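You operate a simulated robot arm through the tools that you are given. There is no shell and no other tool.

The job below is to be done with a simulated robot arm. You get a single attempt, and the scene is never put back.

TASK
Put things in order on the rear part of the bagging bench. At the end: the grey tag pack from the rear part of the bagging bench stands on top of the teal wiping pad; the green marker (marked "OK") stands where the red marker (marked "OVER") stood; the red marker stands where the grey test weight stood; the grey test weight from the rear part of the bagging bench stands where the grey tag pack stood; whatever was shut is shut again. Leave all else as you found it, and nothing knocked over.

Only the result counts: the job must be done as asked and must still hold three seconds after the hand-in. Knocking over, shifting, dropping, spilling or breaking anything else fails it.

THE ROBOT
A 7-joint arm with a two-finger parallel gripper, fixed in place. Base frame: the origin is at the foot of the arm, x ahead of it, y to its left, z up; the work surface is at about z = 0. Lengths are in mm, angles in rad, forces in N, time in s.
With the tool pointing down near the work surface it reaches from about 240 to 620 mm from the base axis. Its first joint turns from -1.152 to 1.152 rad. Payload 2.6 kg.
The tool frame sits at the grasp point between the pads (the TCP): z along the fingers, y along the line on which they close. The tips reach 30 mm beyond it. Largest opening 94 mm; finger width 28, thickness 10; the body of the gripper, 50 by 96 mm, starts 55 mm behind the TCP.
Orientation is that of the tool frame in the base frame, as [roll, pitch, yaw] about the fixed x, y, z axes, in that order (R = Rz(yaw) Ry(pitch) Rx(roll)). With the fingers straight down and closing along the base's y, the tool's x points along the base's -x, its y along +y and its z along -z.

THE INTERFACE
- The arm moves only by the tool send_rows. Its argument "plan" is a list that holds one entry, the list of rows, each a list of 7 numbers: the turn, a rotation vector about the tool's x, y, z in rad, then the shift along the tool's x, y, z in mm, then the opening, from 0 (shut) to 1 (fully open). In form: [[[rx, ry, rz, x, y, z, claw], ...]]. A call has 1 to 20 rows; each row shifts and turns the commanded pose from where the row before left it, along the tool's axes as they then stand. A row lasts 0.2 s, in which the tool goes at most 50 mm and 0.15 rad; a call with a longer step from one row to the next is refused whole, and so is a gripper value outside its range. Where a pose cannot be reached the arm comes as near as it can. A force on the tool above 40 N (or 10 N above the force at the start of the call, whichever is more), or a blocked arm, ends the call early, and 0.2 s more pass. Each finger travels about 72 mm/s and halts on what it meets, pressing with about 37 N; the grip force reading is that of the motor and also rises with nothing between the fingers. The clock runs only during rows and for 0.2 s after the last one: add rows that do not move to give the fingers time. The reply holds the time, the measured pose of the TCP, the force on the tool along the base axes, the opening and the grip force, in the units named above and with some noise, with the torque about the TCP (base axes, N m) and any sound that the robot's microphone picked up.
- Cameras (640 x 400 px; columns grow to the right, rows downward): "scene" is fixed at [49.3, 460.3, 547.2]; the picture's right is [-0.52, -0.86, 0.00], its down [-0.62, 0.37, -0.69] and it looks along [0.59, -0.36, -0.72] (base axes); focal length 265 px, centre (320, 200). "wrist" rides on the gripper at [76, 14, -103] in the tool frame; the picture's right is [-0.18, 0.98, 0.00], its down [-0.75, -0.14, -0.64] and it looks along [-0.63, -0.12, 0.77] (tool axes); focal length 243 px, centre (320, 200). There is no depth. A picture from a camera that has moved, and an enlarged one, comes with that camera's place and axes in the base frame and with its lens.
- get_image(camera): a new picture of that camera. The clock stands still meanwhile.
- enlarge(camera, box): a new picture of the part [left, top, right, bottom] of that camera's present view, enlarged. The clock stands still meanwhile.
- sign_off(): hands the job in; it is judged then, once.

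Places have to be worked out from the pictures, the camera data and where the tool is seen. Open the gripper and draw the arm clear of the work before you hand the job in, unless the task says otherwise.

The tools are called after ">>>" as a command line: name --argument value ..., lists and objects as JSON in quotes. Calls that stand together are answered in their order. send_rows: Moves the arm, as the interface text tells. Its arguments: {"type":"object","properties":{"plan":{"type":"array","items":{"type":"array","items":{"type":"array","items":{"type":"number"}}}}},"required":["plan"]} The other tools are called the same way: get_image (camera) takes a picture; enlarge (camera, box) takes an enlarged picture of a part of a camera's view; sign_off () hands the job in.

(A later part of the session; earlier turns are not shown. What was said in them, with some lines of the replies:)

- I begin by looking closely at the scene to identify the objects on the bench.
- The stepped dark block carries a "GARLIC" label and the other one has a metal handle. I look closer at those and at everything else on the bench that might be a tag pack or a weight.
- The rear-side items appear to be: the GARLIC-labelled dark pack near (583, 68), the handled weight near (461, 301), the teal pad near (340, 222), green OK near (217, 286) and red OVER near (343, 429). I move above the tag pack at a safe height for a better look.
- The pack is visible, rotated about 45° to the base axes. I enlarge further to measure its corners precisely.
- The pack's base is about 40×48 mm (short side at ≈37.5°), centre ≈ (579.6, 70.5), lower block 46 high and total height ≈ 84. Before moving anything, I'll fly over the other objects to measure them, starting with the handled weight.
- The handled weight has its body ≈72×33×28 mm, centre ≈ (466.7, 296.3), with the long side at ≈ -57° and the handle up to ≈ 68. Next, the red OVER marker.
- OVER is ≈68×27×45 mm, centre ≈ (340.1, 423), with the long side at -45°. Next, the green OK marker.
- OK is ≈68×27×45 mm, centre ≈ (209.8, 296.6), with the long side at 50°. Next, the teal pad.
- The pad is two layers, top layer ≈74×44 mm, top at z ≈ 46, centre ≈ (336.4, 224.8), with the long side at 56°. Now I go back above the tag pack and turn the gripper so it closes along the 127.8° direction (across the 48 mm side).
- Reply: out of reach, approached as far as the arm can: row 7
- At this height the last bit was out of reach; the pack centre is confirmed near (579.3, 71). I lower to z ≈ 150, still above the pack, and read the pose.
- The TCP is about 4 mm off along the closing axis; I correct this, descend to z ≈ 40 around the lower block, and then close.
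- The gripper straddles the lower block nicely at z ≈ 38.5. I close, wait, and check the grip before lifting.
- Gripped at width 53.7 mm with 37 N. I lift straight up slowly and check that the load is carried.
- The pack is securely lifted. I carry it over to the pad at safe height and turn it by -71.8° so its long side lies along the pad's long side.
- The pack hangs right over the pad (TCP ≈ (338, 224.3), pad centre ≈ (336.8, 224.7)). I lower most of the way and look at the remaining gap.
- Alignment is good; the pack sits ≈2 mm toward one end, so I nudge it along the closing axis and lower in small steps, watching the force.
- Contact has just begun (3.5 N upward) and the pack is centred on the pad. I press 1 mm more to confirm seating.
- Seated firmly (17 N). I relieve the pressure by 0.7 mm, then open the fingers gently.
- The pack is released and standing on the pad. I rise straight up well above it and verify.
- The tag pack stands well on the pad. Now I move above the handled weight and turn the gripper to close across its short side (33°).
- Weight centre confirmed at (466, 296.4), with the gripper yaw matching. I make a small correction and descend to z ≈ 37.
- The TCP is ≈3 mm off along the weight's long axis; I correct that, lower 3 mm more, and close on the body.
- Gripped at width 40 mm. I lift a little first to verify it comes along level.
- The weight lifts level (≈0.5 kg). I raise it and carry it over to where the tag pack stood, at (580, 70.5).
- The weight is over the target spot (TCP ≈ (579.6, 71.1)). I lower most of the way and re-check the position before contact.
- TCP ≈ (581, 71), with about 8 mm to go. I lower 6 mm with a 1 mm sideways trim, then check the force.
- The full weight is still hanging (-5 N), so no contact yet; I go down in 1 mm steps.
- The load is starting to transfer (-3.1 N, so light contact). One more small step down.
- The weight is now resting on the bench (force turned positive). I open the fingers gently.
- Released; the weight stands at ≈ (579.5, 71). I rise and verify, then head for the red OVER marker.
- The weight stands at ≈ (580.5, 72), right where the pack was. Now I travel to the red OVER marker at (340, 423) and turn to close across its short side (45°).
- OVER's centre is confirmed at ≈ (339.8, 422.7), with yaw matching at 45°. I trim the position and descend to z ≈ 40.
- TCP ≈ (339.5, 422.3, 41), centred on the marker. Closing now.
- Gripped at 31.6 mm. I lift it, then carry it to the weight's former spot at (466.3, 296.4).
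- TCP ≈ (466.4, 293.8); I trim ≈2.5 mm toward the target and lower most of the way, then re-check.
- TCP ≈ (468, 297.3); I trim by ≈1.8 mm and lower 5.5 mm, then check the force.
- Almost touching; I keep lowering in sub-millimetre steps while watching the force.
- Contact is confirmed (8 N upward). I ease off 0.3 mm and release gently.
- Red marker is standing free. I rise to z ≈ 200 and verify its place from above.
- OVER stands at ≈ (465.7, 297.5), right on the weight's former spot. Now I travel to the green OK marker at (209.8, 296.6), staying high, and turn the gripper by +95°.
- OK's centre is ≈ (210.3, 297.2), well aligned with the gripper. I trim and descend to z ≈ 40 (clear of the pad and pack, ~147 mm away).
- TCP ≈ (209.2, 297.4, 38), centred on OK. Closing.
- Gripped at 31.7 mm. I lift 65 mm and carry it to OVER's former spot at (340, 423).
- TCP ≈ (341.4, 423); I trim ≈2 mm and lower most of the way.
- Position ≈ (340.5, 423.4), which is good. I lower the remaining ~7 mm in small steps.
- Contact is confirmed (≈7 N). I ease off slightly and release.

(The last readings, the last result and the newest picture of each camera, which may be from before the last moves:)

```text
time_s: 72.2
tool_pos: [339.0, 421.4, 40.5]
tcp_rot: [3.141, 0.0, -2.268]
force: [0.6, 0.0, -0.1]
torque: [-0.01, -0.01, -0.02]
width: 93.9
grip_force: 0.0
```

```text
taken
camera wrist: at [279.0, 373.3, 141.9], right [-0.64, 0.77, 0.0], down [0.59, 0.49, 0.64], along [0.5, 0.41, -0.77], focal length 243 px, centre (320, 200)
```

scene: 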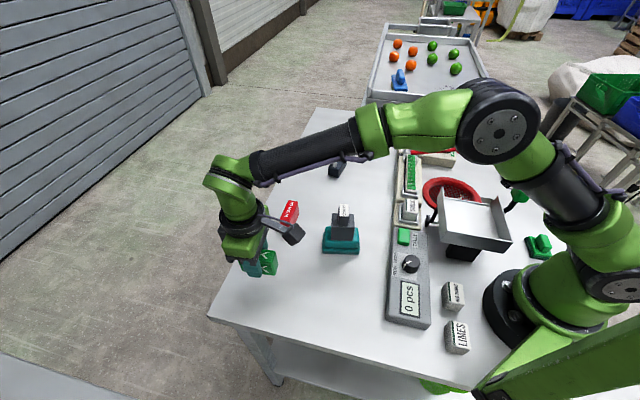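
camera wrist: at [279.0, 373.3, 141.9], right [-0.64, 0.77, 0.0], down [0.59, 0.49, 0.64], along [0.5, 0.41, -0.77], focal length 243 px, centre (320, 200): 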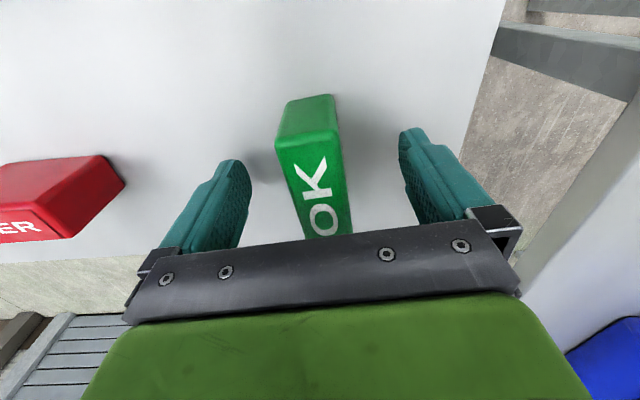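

OK is released and standing. I rise straight up to z ≈ 200 and check everything.

>>> send_rows --plan '[[[0, 0, 0, 0, 0, -20, 1], [0, 0, 0, 0, 0, -35, 1], [0, 0, 0, 0, 0, -35, 1], [0, 0, 0, 0, 0, -35, 1], [0, 0, 0, 0, 0, -35, 1], [0, 0, 0, 0, 0, 0, 1], [0, 0, 0, 0, 0, 0, 1]]]'

>>> enlarge --camera "wrist" --box '[220, 20, 420, 200]'

>>> get_image --camera "scene"

```text
time_s: 73.8
tool_pos: [338.3, 423.8, 197.6]
tcp_rot: [3.141, 0.0, -2.267]
force: [-0.2, -0.3, 0.1]
torque: [0.02, 0.0, 0.0]
width: 93.8
grip_force: 0.0
```

```text
2.22 times, centred on (320, 110) of wrist
camera zoom: at [278.0, 374.7, 299.3], right [-0.64, 0.77, 0.0], down [0.59, 0.49, 0.64], along [0.5, 0.41, -0.77], focal length 539 px, centre (320, 400)
```

zoom: 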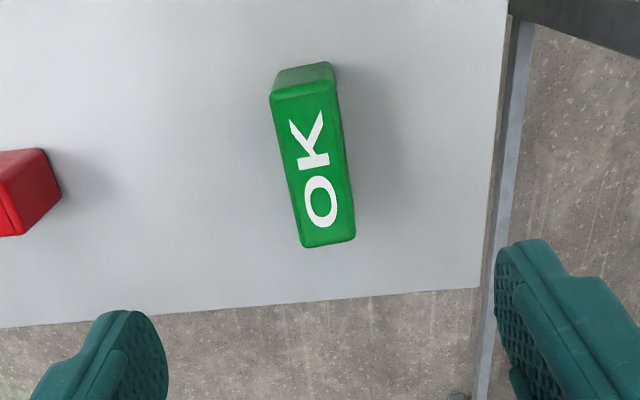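

```text
taken
```

scene: 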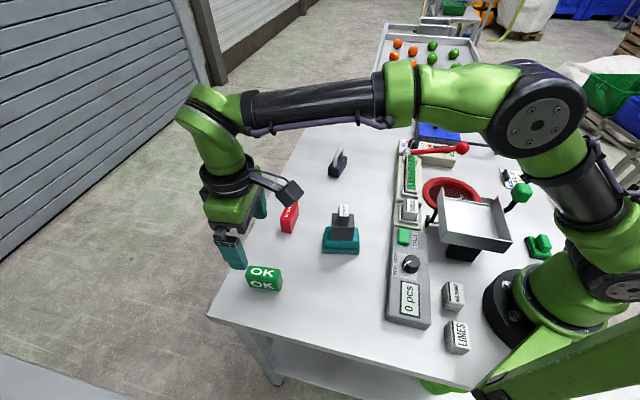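

All four objects are in place, with OK at ≈ (339.4, 423.7). I draw the arm back up to its starting pose, clear of the work, then inspect the scene.

>>> send_rows --plan '[[[0, 0, 0, 0, 0, -20, 1], [0, 0, 0, 22.3, -38.4, -8, 1], [0, 0, 0, 22.3, -38.4, -8, 1], [0, 0, 0, 22.3, -38.4, -8, 1], [0, 0, 0, 22.3, -38.4, -8, 1], [0, 0, 0, 22.3, -38.4, -8, 1], [0, 0, 0, 22.3, -38.4, -8, 1], [0, 0, 0, 22.3, -38.4, -8, 1], [0, 0, 0, 22.3, -38.4, -8, 1], [0, 0, 0.1456, 0, 0, 0, 1], [0, 0, 0.1456, 0, 0, 0, 1], [0, 0, 0.1456, 0, 0, 0, 1], [0, 0, 0.1456, 0, 0, 0, 1], [0, 0, 0.1456, 0, 0, 0, 1], [0, 0, 0.1456, 0, 0, 0, 1], [0, 0, 0, 0, 0, 0, 1], [0, 0, 0, 0, 0, 0, 1]]]'

>>> get_image --camera "scene"

>>> get_image --camera "wrist"

>>> enlarge --camera "scene" --box '[220, 120, 400, 330]'

>>> enlarge --camera "scene" --box '[370, 90, 570, 370]'

```text
time_s: 77.4
tool_pos: [459.4, 88.0, 282.1]
tcp_rot: [3.141, -0.001, 3.141]
force: [0.2, 0.1, -0.4]
torque: [0.0, 0.01, -0.01]
width: 94.1
grip_force: 0.0
```

```text
taken
```

scene: 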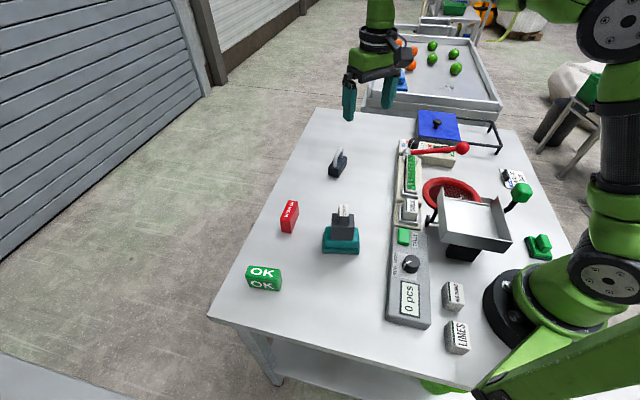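

```text
taken
camera wrist: at [383.9, 102.3, 385.2], right [0.19, 0.98, 0.0], down [0.75, -0.14, 0.64], along [0.63, -0.12, -0.77], focal length 243 px, centre (320, 200)
```

wrist: 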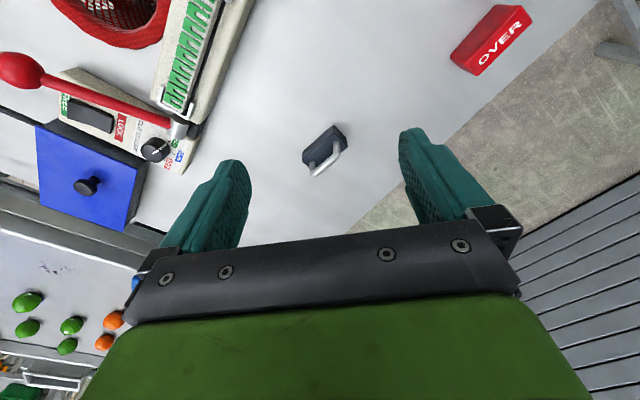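

```text
1.90 times, centred on (310, 225) of scene
camera zoom: at [49.3, 460.3, 547.2], right [-0.52, -0.86, 0.0], down [-0.62, 0.37, -0.69], along [0.59, -0.36, -0.72], focal length 504 px, centre (339, 152)
```

zoom: 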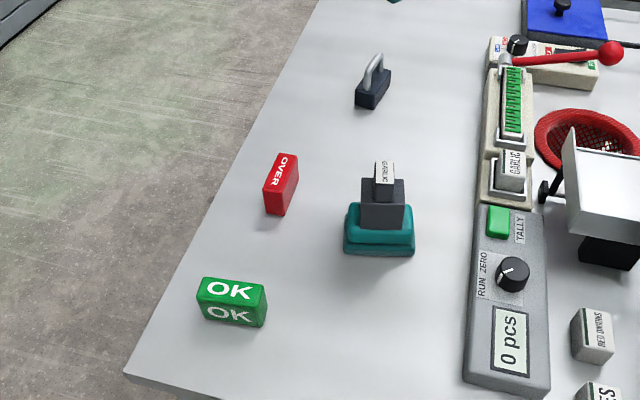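

```text
1.43 times, centred on (470, 230) of scene
camera zoom: at [49.3, 460.3, 547.2], right [-0.52, -0.86, 0.0], down [-0.62, 0.37, -0.69], along [0.59, -0.36, -0.72], focal length 378 px, centre (106, 157)
```

zoom: 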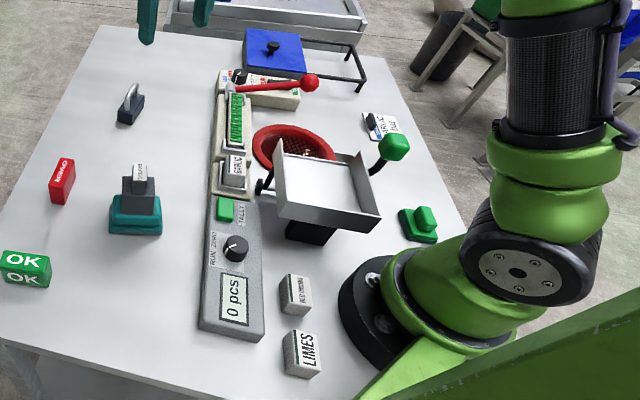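

Everything checks out. The tag pack stands on the teal pad, OK is where OVER stood, OVER is where the weight stood, and the weight is where the pack stood. The pad, blue lid and the rest look unchanged, and the open gripper is drawn clear, so I hand the job in.

>>> sign_off

```text
The job is handed in.
```

I finished the rearrangement and handed the job in. The last pictures, taken just before hand-in, show everything upright where you asked:

- **Grey tag pack (labelled "GARLIC"):** it stands centred on the teal wiping pad, which has not visibly moved.
- **Grey test weight (the block with the metal handle):** it stands where the tag pack stood.
- **Red "OVER" marker:** it stands where the test weight stood.
- **Green "OK" marker:** it stands where the red marker stood.

The weight and the two markers are each within about 2 mm of the spots I measured at the start. I did not turn them to match whatever stood there before.

I took the "GARLIC" block to be the tag pack and the handled block to be the test weight. They were the only two grey items on the rear part of the bench.

I opened nothing, and the blue lid is still shut. Nothing else on the bench appears to have moved. The arm is back near its starting pose with the gripper open.
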